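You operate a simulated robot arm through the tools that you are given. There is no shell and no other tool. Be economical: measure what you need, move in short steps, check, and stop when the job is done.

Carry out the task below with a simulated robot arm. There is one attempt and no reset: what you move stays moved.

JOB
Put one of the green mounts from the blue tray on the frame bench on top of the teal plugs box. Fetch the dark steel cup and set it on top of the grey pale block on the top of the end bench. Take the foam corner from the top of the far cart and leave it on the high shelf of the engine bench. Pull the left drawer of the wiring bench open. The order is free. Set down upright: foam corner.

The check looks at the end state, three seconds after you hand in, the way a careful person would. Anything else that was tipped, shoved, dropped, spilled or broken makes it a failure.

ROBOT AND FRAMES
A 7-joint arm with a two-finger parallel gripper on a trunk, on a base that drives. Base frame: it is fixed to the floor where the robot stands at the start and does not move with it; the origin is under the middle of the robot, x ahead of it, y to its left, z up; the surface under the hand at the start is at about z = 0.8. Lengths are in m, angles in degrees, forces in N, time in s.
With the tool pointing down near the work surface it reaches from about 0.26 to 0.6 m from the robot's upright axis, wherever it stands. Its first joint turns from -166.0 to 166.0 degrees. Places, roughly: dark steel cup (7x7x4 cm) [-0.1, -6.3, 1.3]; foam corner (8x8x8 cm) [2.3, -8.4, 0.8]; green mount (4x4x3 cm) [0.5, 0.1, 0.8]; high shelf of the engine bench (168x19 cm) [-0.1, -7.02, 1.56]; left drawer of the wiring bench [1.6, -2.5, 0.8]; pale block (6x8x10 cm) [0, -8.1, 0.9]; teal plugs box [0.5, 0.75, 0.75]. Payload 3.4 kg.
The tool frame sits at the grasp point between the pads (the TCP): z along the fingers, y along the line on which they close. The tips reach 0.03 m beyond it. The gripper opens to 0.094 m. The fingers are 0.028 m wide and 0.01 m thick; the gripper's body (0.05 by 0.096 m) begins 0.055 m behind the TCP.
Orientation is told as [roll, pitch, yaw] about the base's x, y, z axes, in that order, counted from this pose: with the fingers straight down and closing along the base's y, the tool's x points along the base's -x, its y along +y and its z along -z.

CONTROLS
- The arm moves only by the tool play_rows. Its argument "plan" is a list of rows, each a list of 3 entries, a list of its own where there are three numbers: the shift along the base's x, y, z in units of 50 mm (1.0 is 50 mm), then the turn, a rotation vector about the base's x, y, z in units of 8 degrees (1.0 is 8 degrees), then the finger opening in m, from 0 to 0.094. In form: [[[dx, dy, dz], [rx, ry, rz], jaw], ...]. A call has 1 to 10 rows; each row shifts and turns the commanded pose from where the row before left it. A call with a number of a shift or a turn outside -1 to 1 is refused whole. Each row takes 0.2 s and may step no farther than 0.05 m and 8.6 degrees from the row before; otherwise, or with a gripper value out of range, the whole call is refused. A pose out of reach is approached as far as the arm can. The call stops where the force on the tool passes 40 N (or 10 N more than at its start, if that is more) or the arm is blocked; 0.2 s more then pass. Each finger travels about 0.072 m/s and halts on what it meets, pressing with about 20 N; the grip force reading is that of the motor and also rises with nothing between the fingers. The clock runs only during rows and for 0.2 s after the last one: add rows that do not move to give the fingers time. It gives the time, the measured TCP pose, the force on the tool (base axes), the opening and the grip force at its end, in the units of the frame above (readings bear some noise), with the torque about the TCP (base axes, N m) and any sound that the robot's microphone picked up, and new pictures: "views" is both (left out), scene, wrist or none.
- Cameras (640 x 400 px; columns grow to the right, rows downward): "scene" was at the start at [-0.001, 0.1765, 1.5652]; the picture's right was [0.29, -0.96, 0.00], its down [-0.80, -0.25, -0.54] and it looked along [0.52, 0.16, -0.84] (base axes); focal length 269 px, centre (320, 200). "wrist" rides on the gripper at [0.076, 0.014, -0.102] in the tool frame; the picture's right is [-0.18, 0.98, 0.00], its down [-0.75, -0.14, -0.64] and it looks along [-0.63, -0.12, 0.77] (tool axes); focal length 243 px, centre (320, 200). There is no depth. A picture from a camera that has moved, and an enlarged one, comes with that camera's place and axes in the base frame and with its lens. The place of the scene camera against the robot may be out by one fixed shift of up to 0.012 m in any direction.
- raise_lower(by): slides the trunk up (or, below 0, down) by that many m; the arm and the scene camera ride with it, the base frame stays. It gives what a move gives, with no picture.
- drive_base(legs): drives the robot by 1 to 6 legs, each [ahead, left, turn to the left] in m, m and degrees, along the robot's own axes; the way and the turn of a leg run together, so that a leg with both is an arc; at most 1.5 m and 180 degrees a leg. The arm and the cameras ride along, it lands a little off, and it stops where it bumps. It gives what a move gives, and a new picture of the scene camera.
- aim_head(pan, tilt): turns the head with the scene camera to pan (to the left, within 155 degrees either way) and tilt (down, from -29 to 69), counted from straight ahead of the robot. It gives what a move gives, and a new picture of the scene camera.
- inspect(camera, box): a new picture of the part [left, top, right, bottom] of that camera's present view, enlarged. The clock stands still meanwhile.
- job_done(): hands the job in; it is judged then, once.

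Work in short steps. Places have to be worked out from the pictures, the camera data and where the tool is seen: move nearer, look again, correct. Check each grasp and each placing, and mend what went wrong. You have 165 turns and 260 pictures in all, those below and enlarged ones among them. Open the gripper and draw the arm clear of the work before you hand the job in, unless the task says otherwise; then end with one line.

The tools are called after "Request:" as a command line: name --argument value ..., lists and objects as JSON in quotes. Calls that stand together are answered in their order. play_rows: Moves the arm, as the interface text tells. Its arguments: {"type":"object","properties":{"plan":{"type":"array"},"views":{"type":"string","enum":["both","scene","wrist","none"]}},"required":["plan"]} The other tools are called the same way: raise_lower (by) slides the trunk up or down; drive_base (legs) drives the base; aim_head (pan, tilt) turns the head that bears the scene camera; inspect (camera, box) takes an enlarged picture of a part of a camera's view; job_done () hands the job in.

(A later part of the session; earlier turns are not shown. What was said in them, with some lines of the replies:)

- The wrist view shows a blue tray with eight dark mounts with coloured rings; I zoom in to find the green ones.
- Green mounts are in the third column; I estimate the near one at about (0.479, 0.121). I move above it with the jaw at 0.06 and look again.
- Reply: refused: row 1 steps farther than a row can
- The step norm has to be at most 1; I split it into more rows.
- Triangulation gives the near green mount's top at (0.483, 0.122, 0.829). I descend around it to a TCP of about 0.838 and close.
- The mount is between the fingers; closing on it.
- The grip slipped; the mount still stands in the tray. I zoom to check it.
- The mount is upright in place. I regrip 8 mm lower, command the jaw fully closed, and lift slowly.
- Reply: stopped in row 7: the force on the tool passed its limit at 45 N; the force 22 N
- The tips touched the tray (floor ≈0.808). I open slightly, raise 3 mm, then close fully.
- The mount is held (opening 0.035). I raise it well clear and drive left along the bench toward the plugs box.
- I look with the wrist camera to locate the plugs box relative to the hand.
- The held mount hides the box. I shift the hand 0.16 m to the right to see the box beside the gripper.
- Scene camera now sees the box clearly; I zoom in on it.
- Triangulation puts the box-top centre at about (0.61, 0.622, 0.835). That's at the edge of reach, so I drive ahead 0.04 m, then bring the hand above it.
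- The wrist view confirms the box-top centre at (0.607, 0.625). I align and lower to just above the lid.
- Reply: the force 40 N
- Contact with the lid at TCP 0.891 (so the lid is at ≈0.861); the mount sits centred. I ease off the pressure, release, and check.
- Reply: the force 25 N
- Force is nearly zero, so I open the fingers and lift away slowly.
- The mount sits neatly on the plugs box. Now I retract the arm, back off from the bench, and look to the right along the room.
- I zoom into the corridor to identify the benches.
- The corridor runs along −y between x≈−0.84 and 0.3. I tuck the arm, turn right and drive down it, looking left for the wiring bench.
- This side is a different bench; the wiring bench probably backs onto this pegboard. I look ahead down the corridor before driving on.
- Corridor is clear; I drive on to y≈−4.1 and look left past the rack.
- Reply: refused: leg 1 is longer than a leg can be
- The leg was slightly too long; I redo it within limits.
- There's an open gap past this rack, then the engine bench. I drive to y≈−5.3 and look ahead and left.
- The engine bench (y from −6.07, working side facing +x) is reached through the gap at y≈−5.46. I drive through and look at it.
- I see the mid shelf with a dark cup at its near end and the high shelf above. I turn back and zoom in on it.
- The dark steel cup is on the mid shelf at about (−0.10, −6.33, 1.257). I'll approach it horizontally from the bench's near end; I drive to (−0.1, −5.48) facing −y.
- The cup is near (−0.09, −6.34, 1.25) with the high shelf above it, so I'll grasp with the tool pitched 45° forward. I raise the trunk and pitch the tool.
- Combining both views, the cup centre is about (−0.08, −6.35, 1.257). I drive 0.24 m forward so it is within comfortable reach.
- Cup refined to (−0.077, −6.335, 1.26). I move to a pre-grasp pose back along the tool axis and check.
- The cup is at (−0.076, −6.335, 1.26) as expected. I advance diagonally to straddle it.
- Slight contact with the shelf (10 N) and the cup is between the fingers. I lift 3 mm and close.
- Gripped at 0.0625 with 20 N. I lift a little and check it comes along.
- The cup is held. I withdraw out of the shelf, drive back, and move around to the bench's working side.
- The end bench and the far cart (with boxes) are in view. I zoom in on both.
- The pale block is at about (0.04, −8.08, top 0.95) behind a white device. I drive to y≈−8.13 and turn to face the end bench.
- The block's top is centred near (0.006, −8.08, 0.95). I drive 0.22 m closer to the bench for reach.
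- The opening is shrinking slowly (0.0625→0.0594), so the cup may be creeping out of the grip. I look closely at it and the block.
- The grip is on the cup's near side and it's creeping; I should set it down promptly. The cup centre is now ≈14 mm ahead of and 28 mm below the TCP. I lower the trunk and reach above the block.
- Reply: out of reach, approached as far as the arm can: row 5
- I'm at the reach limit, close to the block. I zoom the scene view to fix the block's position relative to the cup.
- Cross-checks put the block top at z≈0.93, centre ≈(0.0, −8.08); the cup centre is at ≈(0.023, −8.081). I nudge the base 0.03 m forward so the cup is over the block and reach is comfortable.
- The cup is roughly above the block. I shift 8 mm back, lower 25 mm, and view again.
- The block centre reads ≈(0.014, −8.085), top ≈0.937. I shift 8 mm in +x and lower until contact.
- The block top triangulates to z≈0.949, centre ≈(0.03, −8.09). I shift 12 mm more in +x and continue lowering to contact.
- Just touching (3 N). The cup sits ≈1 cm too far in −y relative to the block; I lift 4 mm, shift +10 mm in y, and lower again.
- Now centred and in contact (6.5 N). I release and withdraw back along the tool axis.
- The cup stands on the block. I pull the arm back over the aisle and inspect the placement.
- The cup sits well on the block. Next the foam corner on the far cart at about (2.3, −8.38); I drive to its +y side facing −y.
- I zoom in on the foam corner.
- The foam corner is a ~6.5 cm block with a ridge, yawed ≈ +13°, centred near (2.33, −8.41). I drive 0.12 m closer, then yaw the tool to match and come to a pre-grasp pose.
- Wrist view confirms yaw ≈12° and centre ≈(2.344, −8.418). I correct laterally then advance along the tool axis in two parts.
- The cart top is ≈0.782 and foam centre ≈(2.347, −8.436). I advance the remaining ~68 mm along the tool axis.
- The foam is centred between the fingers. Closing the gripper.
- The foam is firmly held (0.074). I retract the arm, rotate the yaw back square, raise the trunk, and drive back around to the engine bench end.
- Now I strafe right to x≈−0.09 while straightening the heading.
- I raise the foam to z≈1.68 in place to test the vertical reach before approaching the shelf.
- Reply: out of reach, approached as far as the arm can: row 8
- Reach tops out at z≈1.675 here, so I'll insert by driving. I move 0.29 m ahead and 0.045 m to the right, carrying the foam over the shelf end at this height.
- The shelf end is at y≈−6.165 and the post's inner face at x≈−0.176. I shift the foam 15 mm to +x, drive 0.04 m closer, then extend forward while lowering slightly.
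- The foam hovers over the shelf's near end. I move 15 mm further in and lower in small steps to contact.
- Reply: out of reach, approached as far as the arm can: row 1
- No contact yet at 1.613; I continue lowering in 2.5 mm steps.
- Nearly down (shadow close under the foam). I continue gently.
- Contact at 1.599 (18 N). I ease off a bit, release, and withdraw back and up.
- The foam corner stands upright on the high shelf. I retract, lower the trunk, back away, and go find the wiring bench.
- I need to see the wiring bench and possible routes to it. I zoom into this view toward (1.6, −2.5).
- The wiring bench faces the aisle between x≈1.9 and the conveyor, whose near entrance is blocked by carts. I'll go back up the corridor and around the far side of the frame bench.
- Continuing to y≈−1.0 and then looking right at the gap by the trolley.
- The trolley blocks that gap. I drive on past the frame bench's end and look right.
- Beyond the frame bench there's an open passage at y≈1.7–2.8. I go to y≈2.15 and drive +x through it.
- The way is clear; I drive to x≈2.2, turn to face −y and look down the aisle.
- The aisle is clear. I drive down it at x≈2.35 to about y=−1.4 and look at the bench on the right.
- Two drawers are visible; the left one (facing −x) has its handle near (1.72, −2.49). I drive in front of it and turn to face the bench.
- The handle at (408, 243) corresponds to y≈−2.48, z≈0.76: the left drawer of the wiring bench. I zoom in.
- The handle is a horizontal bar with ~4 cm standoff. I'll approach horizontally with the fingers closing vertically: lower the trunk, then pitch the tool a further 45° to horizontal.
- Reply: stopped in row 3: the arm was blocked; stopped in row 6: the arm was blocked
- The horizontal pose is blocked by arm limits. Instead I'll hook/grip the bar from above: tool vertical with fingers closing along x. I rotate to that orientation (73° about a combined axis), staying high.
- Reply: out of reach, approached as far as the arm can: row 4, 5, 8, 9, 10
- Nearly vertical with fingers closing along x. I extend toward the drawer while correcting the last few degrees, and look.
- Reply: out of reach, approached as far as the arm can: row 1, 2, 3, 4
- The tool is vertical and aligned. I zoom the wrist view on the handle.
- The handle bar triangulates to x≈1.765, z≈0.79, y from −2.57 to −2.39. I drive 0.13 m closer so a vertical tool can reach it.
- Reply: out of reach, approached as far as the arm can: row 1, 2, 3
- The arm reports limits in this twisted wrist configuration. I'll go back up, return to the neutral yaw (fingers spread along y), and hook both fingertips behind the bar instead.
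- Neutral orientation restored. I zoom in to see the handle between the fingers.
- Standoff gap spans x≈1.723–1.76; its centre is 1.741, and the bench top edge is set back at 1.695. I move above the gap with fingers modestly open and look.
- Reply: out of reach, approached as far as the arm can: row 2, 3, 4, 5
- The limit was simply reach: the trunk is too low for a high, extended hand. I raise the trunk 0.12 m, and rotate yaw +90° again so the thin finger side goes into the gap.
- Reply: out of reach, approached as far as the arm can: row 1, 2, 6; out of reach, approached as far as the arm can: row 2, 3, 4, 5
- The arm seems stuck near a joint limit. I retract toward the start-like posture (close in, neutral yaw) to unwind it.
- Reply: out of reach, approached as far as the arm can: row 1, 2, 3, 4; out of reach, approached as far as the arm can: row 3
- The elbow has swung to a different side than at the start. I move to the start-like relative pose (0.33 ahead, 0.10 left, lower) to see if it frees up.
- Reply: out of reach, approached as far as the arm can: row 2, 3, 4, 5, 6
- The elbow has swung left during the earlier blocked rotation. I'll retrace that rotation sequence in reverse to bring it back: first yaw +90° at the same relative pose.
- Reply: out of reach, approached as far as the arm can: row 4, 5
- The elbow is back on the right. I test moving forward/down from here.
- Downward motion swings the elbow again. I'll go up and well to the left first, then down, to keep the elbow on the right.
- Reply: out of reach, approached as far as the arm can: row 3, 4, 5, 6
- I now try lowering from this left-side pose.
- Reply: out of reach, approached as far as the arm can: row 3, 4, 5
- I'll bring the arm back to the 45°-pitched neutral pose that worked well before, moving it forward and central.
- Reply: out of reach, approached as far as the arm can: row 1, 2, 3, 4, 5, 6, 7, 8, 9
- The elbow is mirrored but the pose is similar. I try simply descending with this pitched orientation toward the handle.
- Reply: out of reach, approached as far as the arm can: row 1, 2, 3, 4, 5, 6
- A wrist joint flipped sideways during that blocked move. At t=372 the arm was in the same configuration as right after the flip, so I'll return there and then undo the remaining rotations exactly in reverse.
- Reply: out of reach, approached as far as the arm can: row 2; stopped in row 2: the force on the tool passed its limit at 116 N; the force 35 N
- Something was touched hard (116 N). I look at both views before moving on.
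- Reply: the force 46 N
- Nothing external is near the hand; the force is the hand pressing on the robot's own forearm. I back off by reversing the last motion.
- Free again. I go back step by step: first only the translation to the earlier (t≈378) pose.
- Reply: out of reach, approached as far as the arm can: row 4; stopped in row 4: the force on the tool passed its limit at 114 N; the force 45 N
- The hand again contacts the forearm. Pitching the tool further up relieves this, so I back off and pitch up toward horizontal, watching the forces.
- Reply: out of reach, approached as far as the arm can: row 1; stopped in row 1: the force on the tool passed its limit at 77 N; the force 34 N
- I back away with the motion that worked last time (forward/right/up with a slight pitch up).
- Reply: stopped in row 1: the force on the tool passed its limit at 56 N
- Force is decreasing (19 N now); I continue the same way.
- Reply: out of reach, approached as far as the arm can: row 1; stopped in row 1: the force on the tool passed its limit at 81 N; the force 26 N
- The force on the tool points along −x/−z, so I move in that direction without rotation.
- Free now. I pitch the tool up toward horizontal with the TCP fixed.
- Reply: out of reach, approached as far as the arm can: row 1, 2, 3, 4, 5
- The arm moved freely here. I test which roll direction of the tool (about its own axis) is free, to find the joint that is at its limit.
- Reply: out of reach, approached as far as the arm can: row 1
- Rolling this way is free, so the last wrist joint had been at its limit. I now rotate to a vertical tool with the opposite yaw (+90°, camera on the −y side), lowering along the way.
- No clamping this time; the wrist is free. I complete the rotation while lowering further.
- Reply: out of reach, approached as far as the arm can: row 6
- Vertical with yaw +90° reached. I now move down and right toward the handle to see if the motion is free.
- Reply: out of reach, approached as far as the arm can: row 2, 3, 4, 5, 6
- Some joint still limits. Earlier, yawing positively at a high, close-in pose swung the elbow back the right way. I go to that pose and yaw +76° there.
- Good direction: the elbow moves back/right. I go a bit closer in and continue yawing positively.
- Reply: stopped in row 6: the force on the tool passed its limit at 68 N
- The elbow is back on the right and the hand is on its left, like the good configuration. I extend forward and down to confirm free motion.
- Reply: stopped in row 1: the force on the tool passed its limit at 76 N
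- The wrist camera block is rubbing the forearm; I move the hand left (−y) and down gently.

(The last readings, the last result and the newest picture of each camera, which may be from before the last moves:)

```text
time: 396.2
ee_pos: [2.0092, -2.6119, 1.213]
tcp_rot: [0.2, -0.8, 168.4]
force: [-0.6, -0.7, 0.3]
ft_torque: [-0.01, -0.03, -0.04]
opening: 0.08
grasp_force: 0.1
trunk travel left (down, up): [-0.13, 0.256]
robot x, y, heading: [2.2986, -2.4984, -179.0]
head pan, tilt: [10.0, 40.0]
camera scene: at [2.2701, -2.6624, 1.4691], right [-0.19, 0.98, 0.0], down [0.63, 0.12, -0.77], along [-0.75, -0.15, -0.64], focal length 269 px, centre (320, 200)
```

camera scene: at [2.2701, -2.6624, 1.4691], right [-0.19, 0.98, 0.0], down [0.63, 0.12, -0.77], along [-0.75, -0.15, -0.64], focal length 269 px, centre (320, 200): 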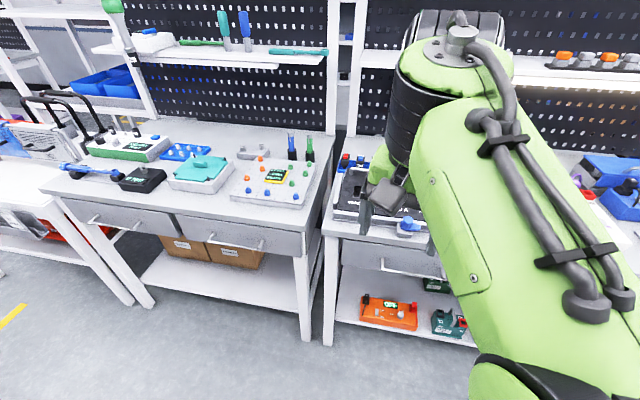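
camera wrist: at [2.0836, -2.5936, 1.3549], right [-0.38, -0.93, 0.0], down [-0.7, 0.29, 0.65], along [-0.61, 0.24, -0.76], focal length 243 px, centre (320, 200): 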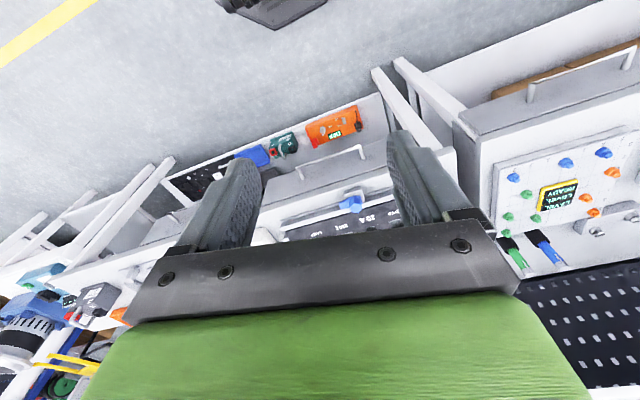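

Free now. I keep lowering and extending.

Request:
play_rows --plan '[[[-0.1, -0.1, -0.7], [0, 0, 0], 0.08], [[-0.2, 0, -0.7], [0, 0, 0], 0.08], [[-0.3, 0, -0.7], [0, 0, 0], 0.08], [[-0.4, 0.1, -0.7], [0, 0, 0], 0.08], [[-0.5, 0.2, -0.6], [0, 0, 0], 0.08], [[-0.6, 0.3, -0.4], [0, 0, 0], 0.08]]' --views "scene"

```text
time: 397.6
ee_pos: [1.9024, -2.5846, 1.0233]
tcp_rot: [0.2, -0.8, 168.5]
force: [-0.4, -0.1, 0.5]
ft_torque: [0.03, 0.0, 0.0]
opening: 0.0801
grasp_force: 0.1
trunk travel left (down, up): [-0.13, 0.256]
robot x, y, heading: [2.2993, -2.5019, -178.7]
head pan, tilt: [10.0, 40.0]
camera scene: at [2.2689, -2.6619, 1.4691], right [-0.19, 0.98, 0.0], down [0.63, 0.12, -0.77], along [-0.75, -0.15, -0.64], focal length 269 px, centre (320, 200)
```

scene: 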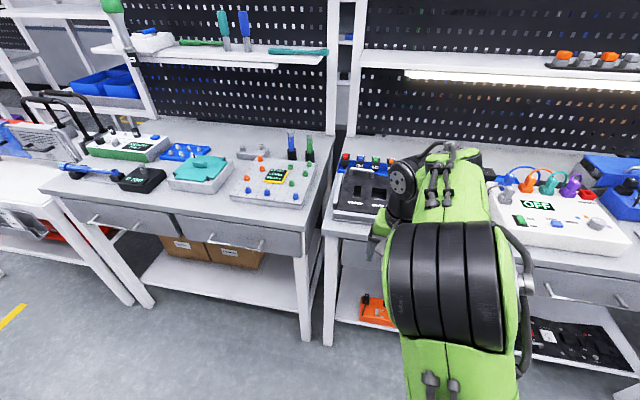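

Motion is unrestricted now. I rotate the yaw −78° here (to +90°) so the fingers close along x.

Request:
play_rows --plan '[[[0, 0, 0], [0, 0, -0.98], 0.08], [[0, 0, 0], [0, 0, -0.98], 0.08], [[0, 0, 0], [0, 0, -0.98], 0.08], [[0, 0, 0], [0, 0, -0.98], 0.08], [[0, 0, 0], [0, 0, -0.98], 0.08], [[0, 0.1, 0], [0, 0, -0.98], 0.08], [[0, 0.2, 0], [0, 0, -0.98], 0.08], [[0, 0.2, -0.2], [0, 0, -0.98], 0.08], [[0, 0.2, -0.3], [0, 0, -0.98], 0.08], [[0, 0.2, -0.3], [0, 0, -0.98], 0.08]]' --views "both"

```text
time: 399.8
ee_pos: [1.902, -2.5398, 0.9828]
tcp_rot: [0.2, -0.7, 89.9]
force: [0.0, 0.0, -0.1]
ft_torque: [-0.02, -0.02, -0.02]
opening: 0.0799
grasp_force: 0.1
trunk travel left (down, up): [-0.13, 0.256]
robot x, y, heading: [2.3004, -2.4996, -178.9]
head pan, tilt: [10.0, 40.0]
camera scene: at [2.2699, -2.6623, 1.4691], right [-0.19, 0.98, 0.0], down [0.63, 0.12, -0.77], along [-0.75, -0.15, -0.64], focal length 269 px, centre (320, 200)
camera wrist: at [1.8907, -2.6183, 1.0843], right [-0.98, 0.19, 0.01], down [0.14, 0.74, 0.65], along [0.12, 0.64, -0.76], focal length 243 px, centre (320, 200)
```

scene: 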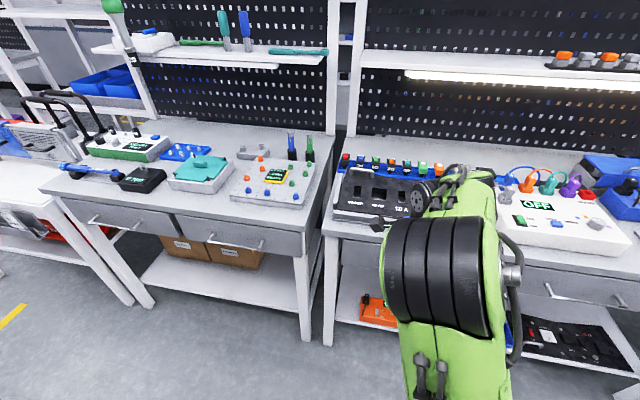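
wrist: 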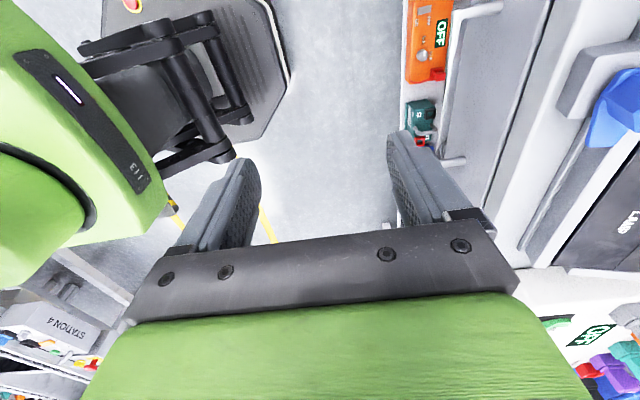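

The handle lies just to the right of the right-hand finger in view (bar x≈1.763, y −2.57…−2.39). I move over it at z≈0.88.

Request:
play_rows --plan '[[[-0.5, 0.4, -0.3], [0, 0, 0], 0.08], [[-0.6, 0.5, -0.3], [0, 0, 0], 0.08], [[-0.6, 0.5, -0.4], [0, 0, 0], 0.08], [[-0.6, 0.4, -0.5], [0, 0, 0], 0.08], [[0, 0, -0.5], [0, 0, 0], 0.08], [[0, 0, 0], [0, 0, 0], 0.08]]' --views "both"

Request:
inspect --camera "wrist" --box '[300, 0, 540, 250]'

```text
time: 401.2
ee_pos: [1.8133, -2.4668, 0.8807]
tcp_rot: [0.1, -0.7, 90.1]
force: [0.2, -0.3, 0.0]
ft_torque: [0.0, -0.01, 0.01]
opening: 0.0799
grasp_force: 0.1
out of reach, approached as far as the arm can: row 4
trunk travel left (down, up): [-0.13, 0.256]
robot x, y, heading: [2.2975, -2.4993, -178.9]
head pan, tilt: [10.0, 40.0]
camera scene: at [2.2705, -2.6623, 1.4691], right [-0.19, 0.98, 0.0], down [0.63, 0.12, -0.77], along [-0.75, -0.15, -0.64], focal length 269 px, centre (320, 200)
camera wrist: at [1.8006, -2.545, 0.9821], right [-0.98, 0.18, 0.01], down [0.14, 0.74, 0.65], along [0.12, 0.64, -0.76], focal length 243 px, centre (320, 200)
```

scene: 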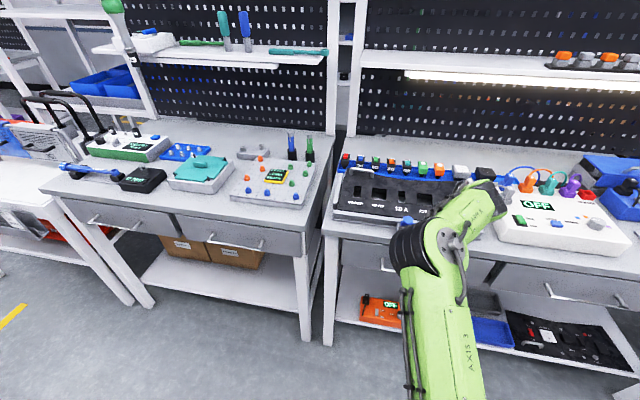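
wrist: 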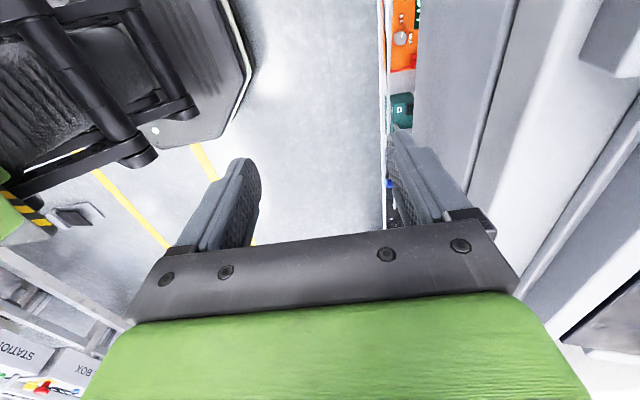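

```text
1.60 times, centred on (420, 125) of wrist
camera zoom: at [1.8006, -2.545, 0.9821], right [-0.98, 0.18, 0.01], down [0.14, 0.74, 0.65], along [0.12, 0.64, -0.76], focal length 388 px, centre (160, 320)
```

zoom: 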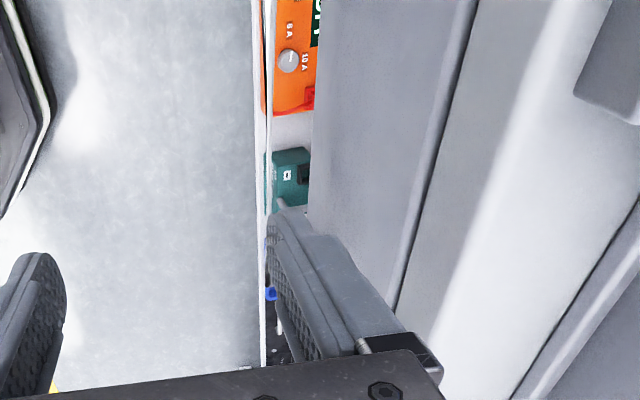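

Bar at x≈1.761, face at ≈1.72. I narrow the jaw to 0.06 and use a 0.04 m forward drive to bring the TCP to x≈1.775 (inner finger over the gap).

Request:
drive_base --legs '[[0.04, 0, 0]]'

Request:
play_rows --plan '[[[0, 0.3, -0.2], [0, 0, 0], 0.06], [[0, 0, 0], [0, 0, 0], 0.06], [[0, 0, 0], [0, 0, 0], 0.06]]' --views "wrist"

```text
time: 402.1
ee_pos: [1.7705, -2.4678, 0.8805]
tcp_rot: [0.2, -0.9, 90.2]
force: [-0.6, 0.2, 0.8]
ft_torque: [-0.03, 0.02, 0.0]
opening: 0.0793
grasp_force: 0.0
trunk travel left (down, up): [-0.13, 0.256]
robot x, y, heading: [2.2619, -2.4992, -178.9]
head pan, tilt: [10.0, 40.0]
camera scene: at [2.2289, -2.6632, 1.4691], right [-0.19, 0.98, 0.0], down [0.63, 0.12, -0.77], along [-0.75, -0.15, -0.64], focal length 269 px, centre (320, 200)
```

scene: 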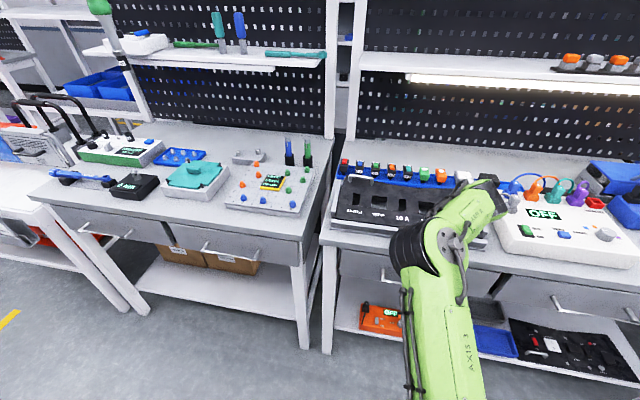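

```text
time: 402.9
ee_pos: [1.7708, -2.4519, 0.8712]
tcp_rot: [0.3, -0.9, 90.0]
force: [0.9, 0.7, -0.1]
ft_torque: [-0.01, -0.01, -0.01]
opening: 0.06
grasp_force: 0.0
trunk travel left (down, up): [-0.13, 0.256]
robot x, y, heading: [2.2593, -2.5011, -178.9]
head pan, tilt: [10.0, 40.0]
camera wrist: at [1.7601, -2.5317, 0.9721], right [-0.98, 0.18, 0.01], down [0.14, 0.74, 0.65], along [0.11, 0.64, -0.76], focal length 243 px, centre (320, 200)
```

wrist: 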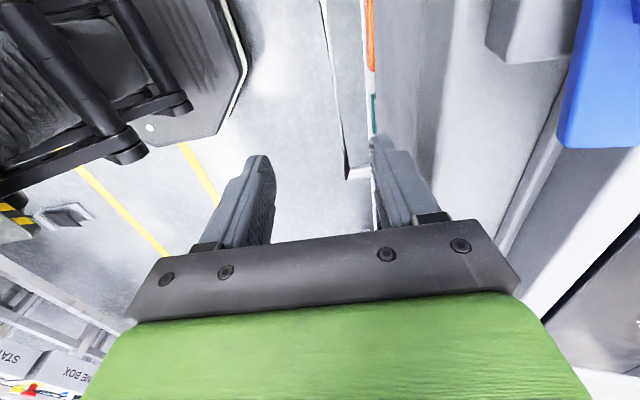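

The bar runs between the fingers and the inner finger is over the gap. I descend to TCP ≈0.80.

Request:
play_rows --plan '[[[0.03, 0, -0.4], [0, 0, 0], 0.06], [[0, 0, -0.4], [0, 0, 0], 0.06], [[0, 0, -0.4], [0, 0, 0], 0.06], [[0, 0, -0.25], [0, 0, 0], 0.06], [[0, 0, 0], [0, 0, 0], 0.06]]' --views "both"

```text
time: 404.1
ee_pos: [1.7729, -2.4526, 0.7982]
tcp_rot: [0.3, -0.9, 90.2]
force: [-0.6, -0.2, -0.4]
ft_torque: [0.0, 0.0, 0.05]
opening: 0.0602
grasp_force: 0.1
trunk travel left (down, up): [-0.13, 0.256]
robot x, y, heading: [2.261, -2.5021, -178.6]
head pan, tilt: [10.0, 40.0]
camera scene: at [2.2301, -2.6632, 1.4691], right [-0.19, 0.98, 0.0], down [0.63, 0.12, -0.77], along [-0.75, -0.15, -0.64], focal length 269 px, centre (320, 200)
camera wrist: at [1.7612, -2.5313, 0.9003], right [-0.98, 0.18, 0.01], down [0.14, 0.74, 0.65], along [0.11, 0.64, -0.76], focal length 243 px, centre (320, 200)
```

scene: 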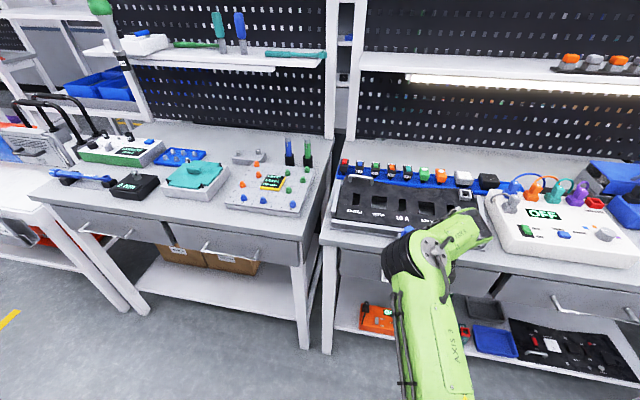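
wrist: 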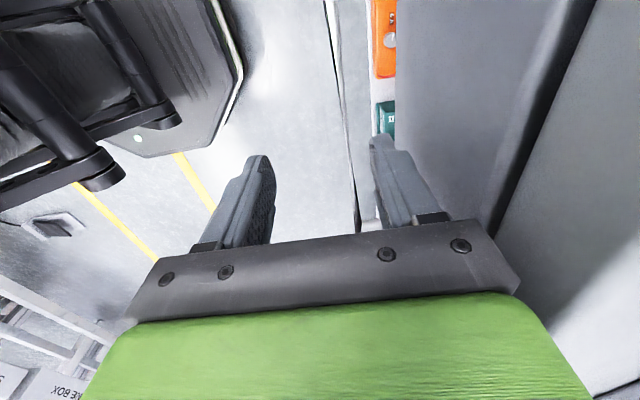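

The bar is between the fingers at about TCP level. I close on it.

Request:
play_rows --plan '[[[0, 0, 0], [0, 0, 0], 0.03], [[0, 0, 0], [0, 0, 0], 0.0], [[0, 0, 0], [0, 0, 0], 0.0], [[0, 0, 0], [0, 0, 0], 0.0]]' --views "wrist"

```text
time: 405.1
ee_pos: [1.7735, -2.4536, 0.7994]
tcp_rot: [0.2, -0.9, 90.1]
force: [1.2, -0.9, -1.2]
ft_torque: [0.03, -0.09, -0.01]
opening: 0.0136
grasp_force: 45.0
trunk travel left (down, up): [-0.13, 0.256]
robot x, y, heading: [2.2566, -2.4971, -178.8]
head pan, tilt: [10.0, 40.0]
camera wrist: at [1.7613, -2.5313, 0.9004], right [-0.98, 0.18, 0.01], down [0.14, 0.74, 0.65], along [0.11, 0.64, -0.76], focal length 243 px, centre (320, 200)
```

wrist: 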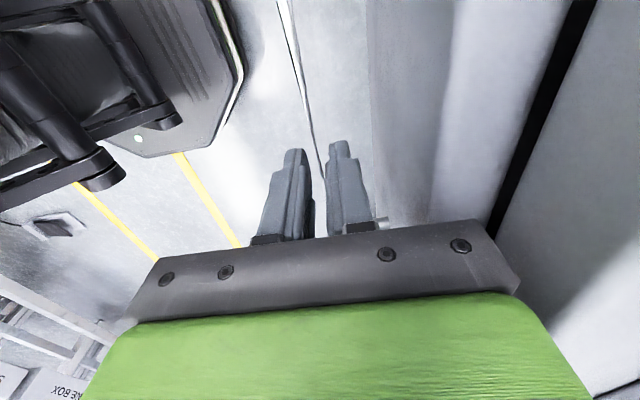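

Gripped, and the drawer already moved out slightly. I pull along +x with the arm.

Request:
play_rows --plan '[[[0.3, 0, 0], [0, 0, 0], 0.0], [[0.4, 0, 0], [0, 0, 0], 0.0], [[0.5, 0, 0], [0, 0, 0], 0.0], [[0.5, 0, 0], [0, 0, 0], 0.0], [[0.5, 0, 0], [0, 0, 0], 0.0], [[0.5, 0, 0], [0, 0, 0], 0.0], [[0.4, 0, 0], [0, 0, 0], 0.0]]' --views "both"

```text
time: 406.6
ee_pos: [1.9299, -2.4529, 0.799]
tcp_rot: [0.4, -0.9, 90.1]
force: [1.4, -1.1, 8.5]
ft_torque: [-0.28, 0.03, -0.11]
opening: 0.0136
grasp_force: 45.3
trunk travel left (down, up): [-0.13, 0.256]
robot x, y, heading: [2.2592, -2.5054, -178.8]
head pan, tilt: [10.0, 40.0]
camera scene: at [2.231, -2.6634, 1.4691], right [-0.19, 0.98, 0.0], down [0.63, 0.12, -0.77], along [-0.75, -0.15, -0.64], focal length 269 px, centre (320, 200)
camera wrist: at [1.9179, -2.5312, 0.9002], right [-0.98, 0.18, 0.01], down [0.14, 0.74, 0.65], along [0.11, 0.64, -0.76], focal length 243 px, centre (320, 200)
```

scene: 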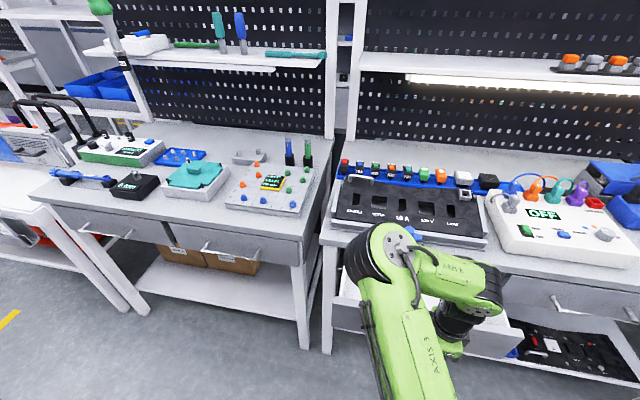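
wrist: 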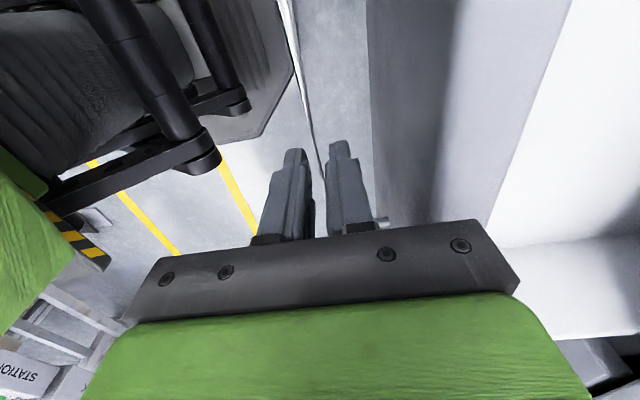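

The drawer is open ~0.17 m. I pull a further 0.08 m by backing the base.

Request:
drive_base --legs '[[-0.08, 0, 0]]'

```text
time: 407.7
ee_pos: [2.0072, -2.4535, 0.7995]
tcp_rot: [0.2, -0.8, 90.1]
force: [0.2, -12.6, 8.0]
ft_torque: [-0.14, 0.24, 0.01]
opening: 0.0135
grasp_force: 45.3
trunk travel left (down, up): [-0.13, 0.256]
robot x, y, heading: [2.3359, -2.4971, -178.6]
head pan, tilt: [10.0, 40.0]
camera scene: at [2.3095, -2.6633, 1.4689], right [-0.19, 0.98, 0.0], down [0.63, 0.13, -0.77], along [-0.75, -0.15, -0.64], focal length 269 px, centre (320, 200)
```

scene: 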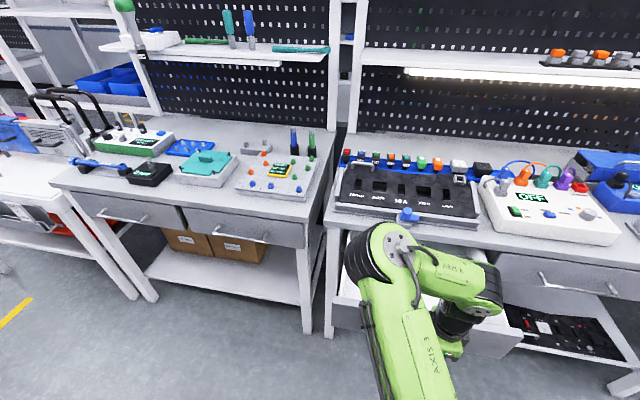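

The drawer is open about 0.25 m. I open the fingers slightly, lift straight up clear of the handle, and look.

Request:
play_rows --plan '[[[0, 0, 0], [0, 0, 0], 0.034], [[0, 0, 0], [0, 0, 0], 0.034], [[0, 0, 0.3], [0, 0, 0], 0.034], [[0, 0, 0.7], [0, 0, 0], 0.034], [[0, 0, 0.8], [0, 0, 0], 0.034], [[0, 0, 0.8], [0, 0, 0], 0.034], [[0, 0, 0.6], [0, 0, 0], 0.034]]' --views "both"

```text
time: 409.3
ee_pos: [2.0071, -2.4525, 0.9604]
tcp_rot: [0.1, -0.7, 90.1]
force: [0.0, -0.4, 0.4]
ft_torque: [-0.05, 0.03, 0.02]
opening: 0.034
grasp_force: 0.1
trunk travel left (down, up): [-0.13, 0.256]
robot x, y, heading: [2.3372, -2.5003, -178.8]
head pan, tilt: [10.0, 40.0]
camera scene: at [2.3086, -2.6614, 1.4691], right [-0.19, 0.98, 0.0], down [0.63, 0.12, -0.77], along [-0.75, -0.15, -0.64], focal length 269 px, centre (320, 200)
camera wrist: at [1.9949, -2.5303, 1.0611], right [-0.98, 0.18, 0.01], down [0.14, 0.75, 0.65], along [0.12, 0.64, -0.76], focal length 243 px, centre (320, 200)
```

scene: 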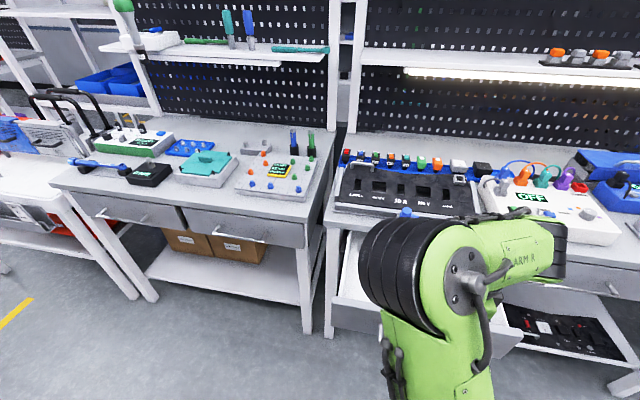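
wrist: 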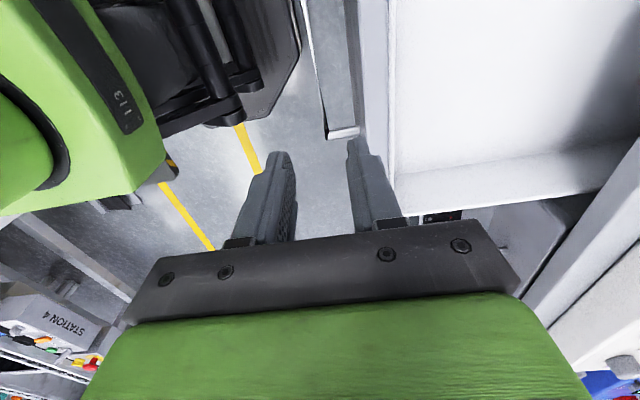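

Clear of the handle. I back away 0.3 m, open the gripper, and check the result.

Request:
drive_base --legs '[[-0.3, 0, 0]]'

Request:
play_rows --plan '[[[0, 0, 0.5], [0, 0, 0], 0.09], [[0, 0, 0], [0, 0, 0], 0.09]]' --views "scene"

```text
time: 411.4
ee_pos: [2.3095, -2.4462, 0.9598]
tcp_rot: [0.4, -0.7, 90.0]
force: [1.0, -0.4, -0.5]
ft_torque: [-0.02, -0.01, -0.02]
opening: 0.0339
grasp_force: 0.1
trunk travel left (down, up): [-0.13, 0.256]
robot x, y, heading: [2.6418, -2.4908, -179.1]
head pan, tilt: [10.0, 40.0]
camera scene: at [2.6125, -2.6558, 1.4691], right [-0.19, 0.98, 0.0], down [0.63, 0.12, -0.77], along [-0.75, -0.15, -0.64], focal length 269 px, centre (320, 200)
```

scene: 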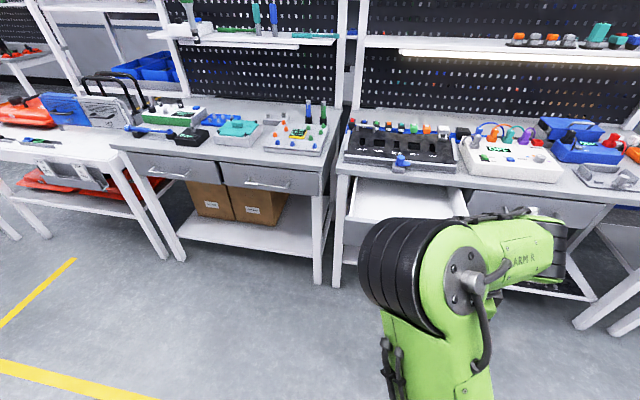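

```text
time: 412.0
ee_pos: [2.3096, -2.4467, 0.984]
tcp_rot: [0.2, -0.7, 90.0]
force: [0.2, 0.3, 0.3]
ft_torque: [0.02, 0.01, 0.01]
opening: 0.09
grasp_force: 0.0
trunk travel left (down, up): [-0.13, 0.256]
robot x, y, heading: [2.6412, -2.4916, -179.0]
head pan, tilt: [10.0, 40.0]
camera scene: at [2.6109, -2.6559, 1.469], right [-0.19, 0.98, 0.0], down [0.63, 0.12, -0.77], along [-0.75, -0.15, -0.64], focal length 269 px, centre (320, 200)
```

scene: 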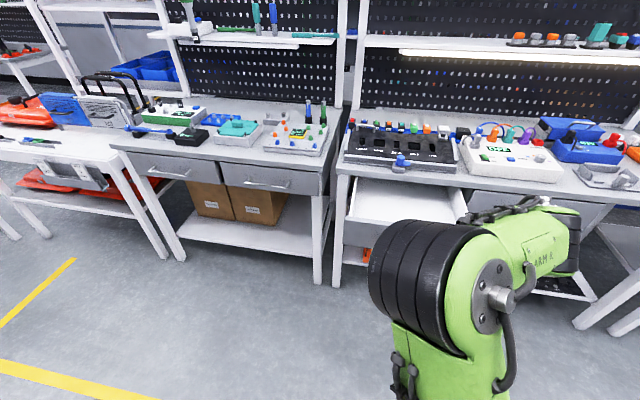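

The left drawer of the wiring bench is open, the gripper is open and clear, and the other three items were checked after placing. I hand in.

Request:
job_done

```text
The job is handed in.
```

All four tasks are done and handed in: the green mount is on the plugs box, the steel cup is on the pale block, the foam corner stands upright on the high shelf, and the wiring bench's left drawer is open about 0.25 m.
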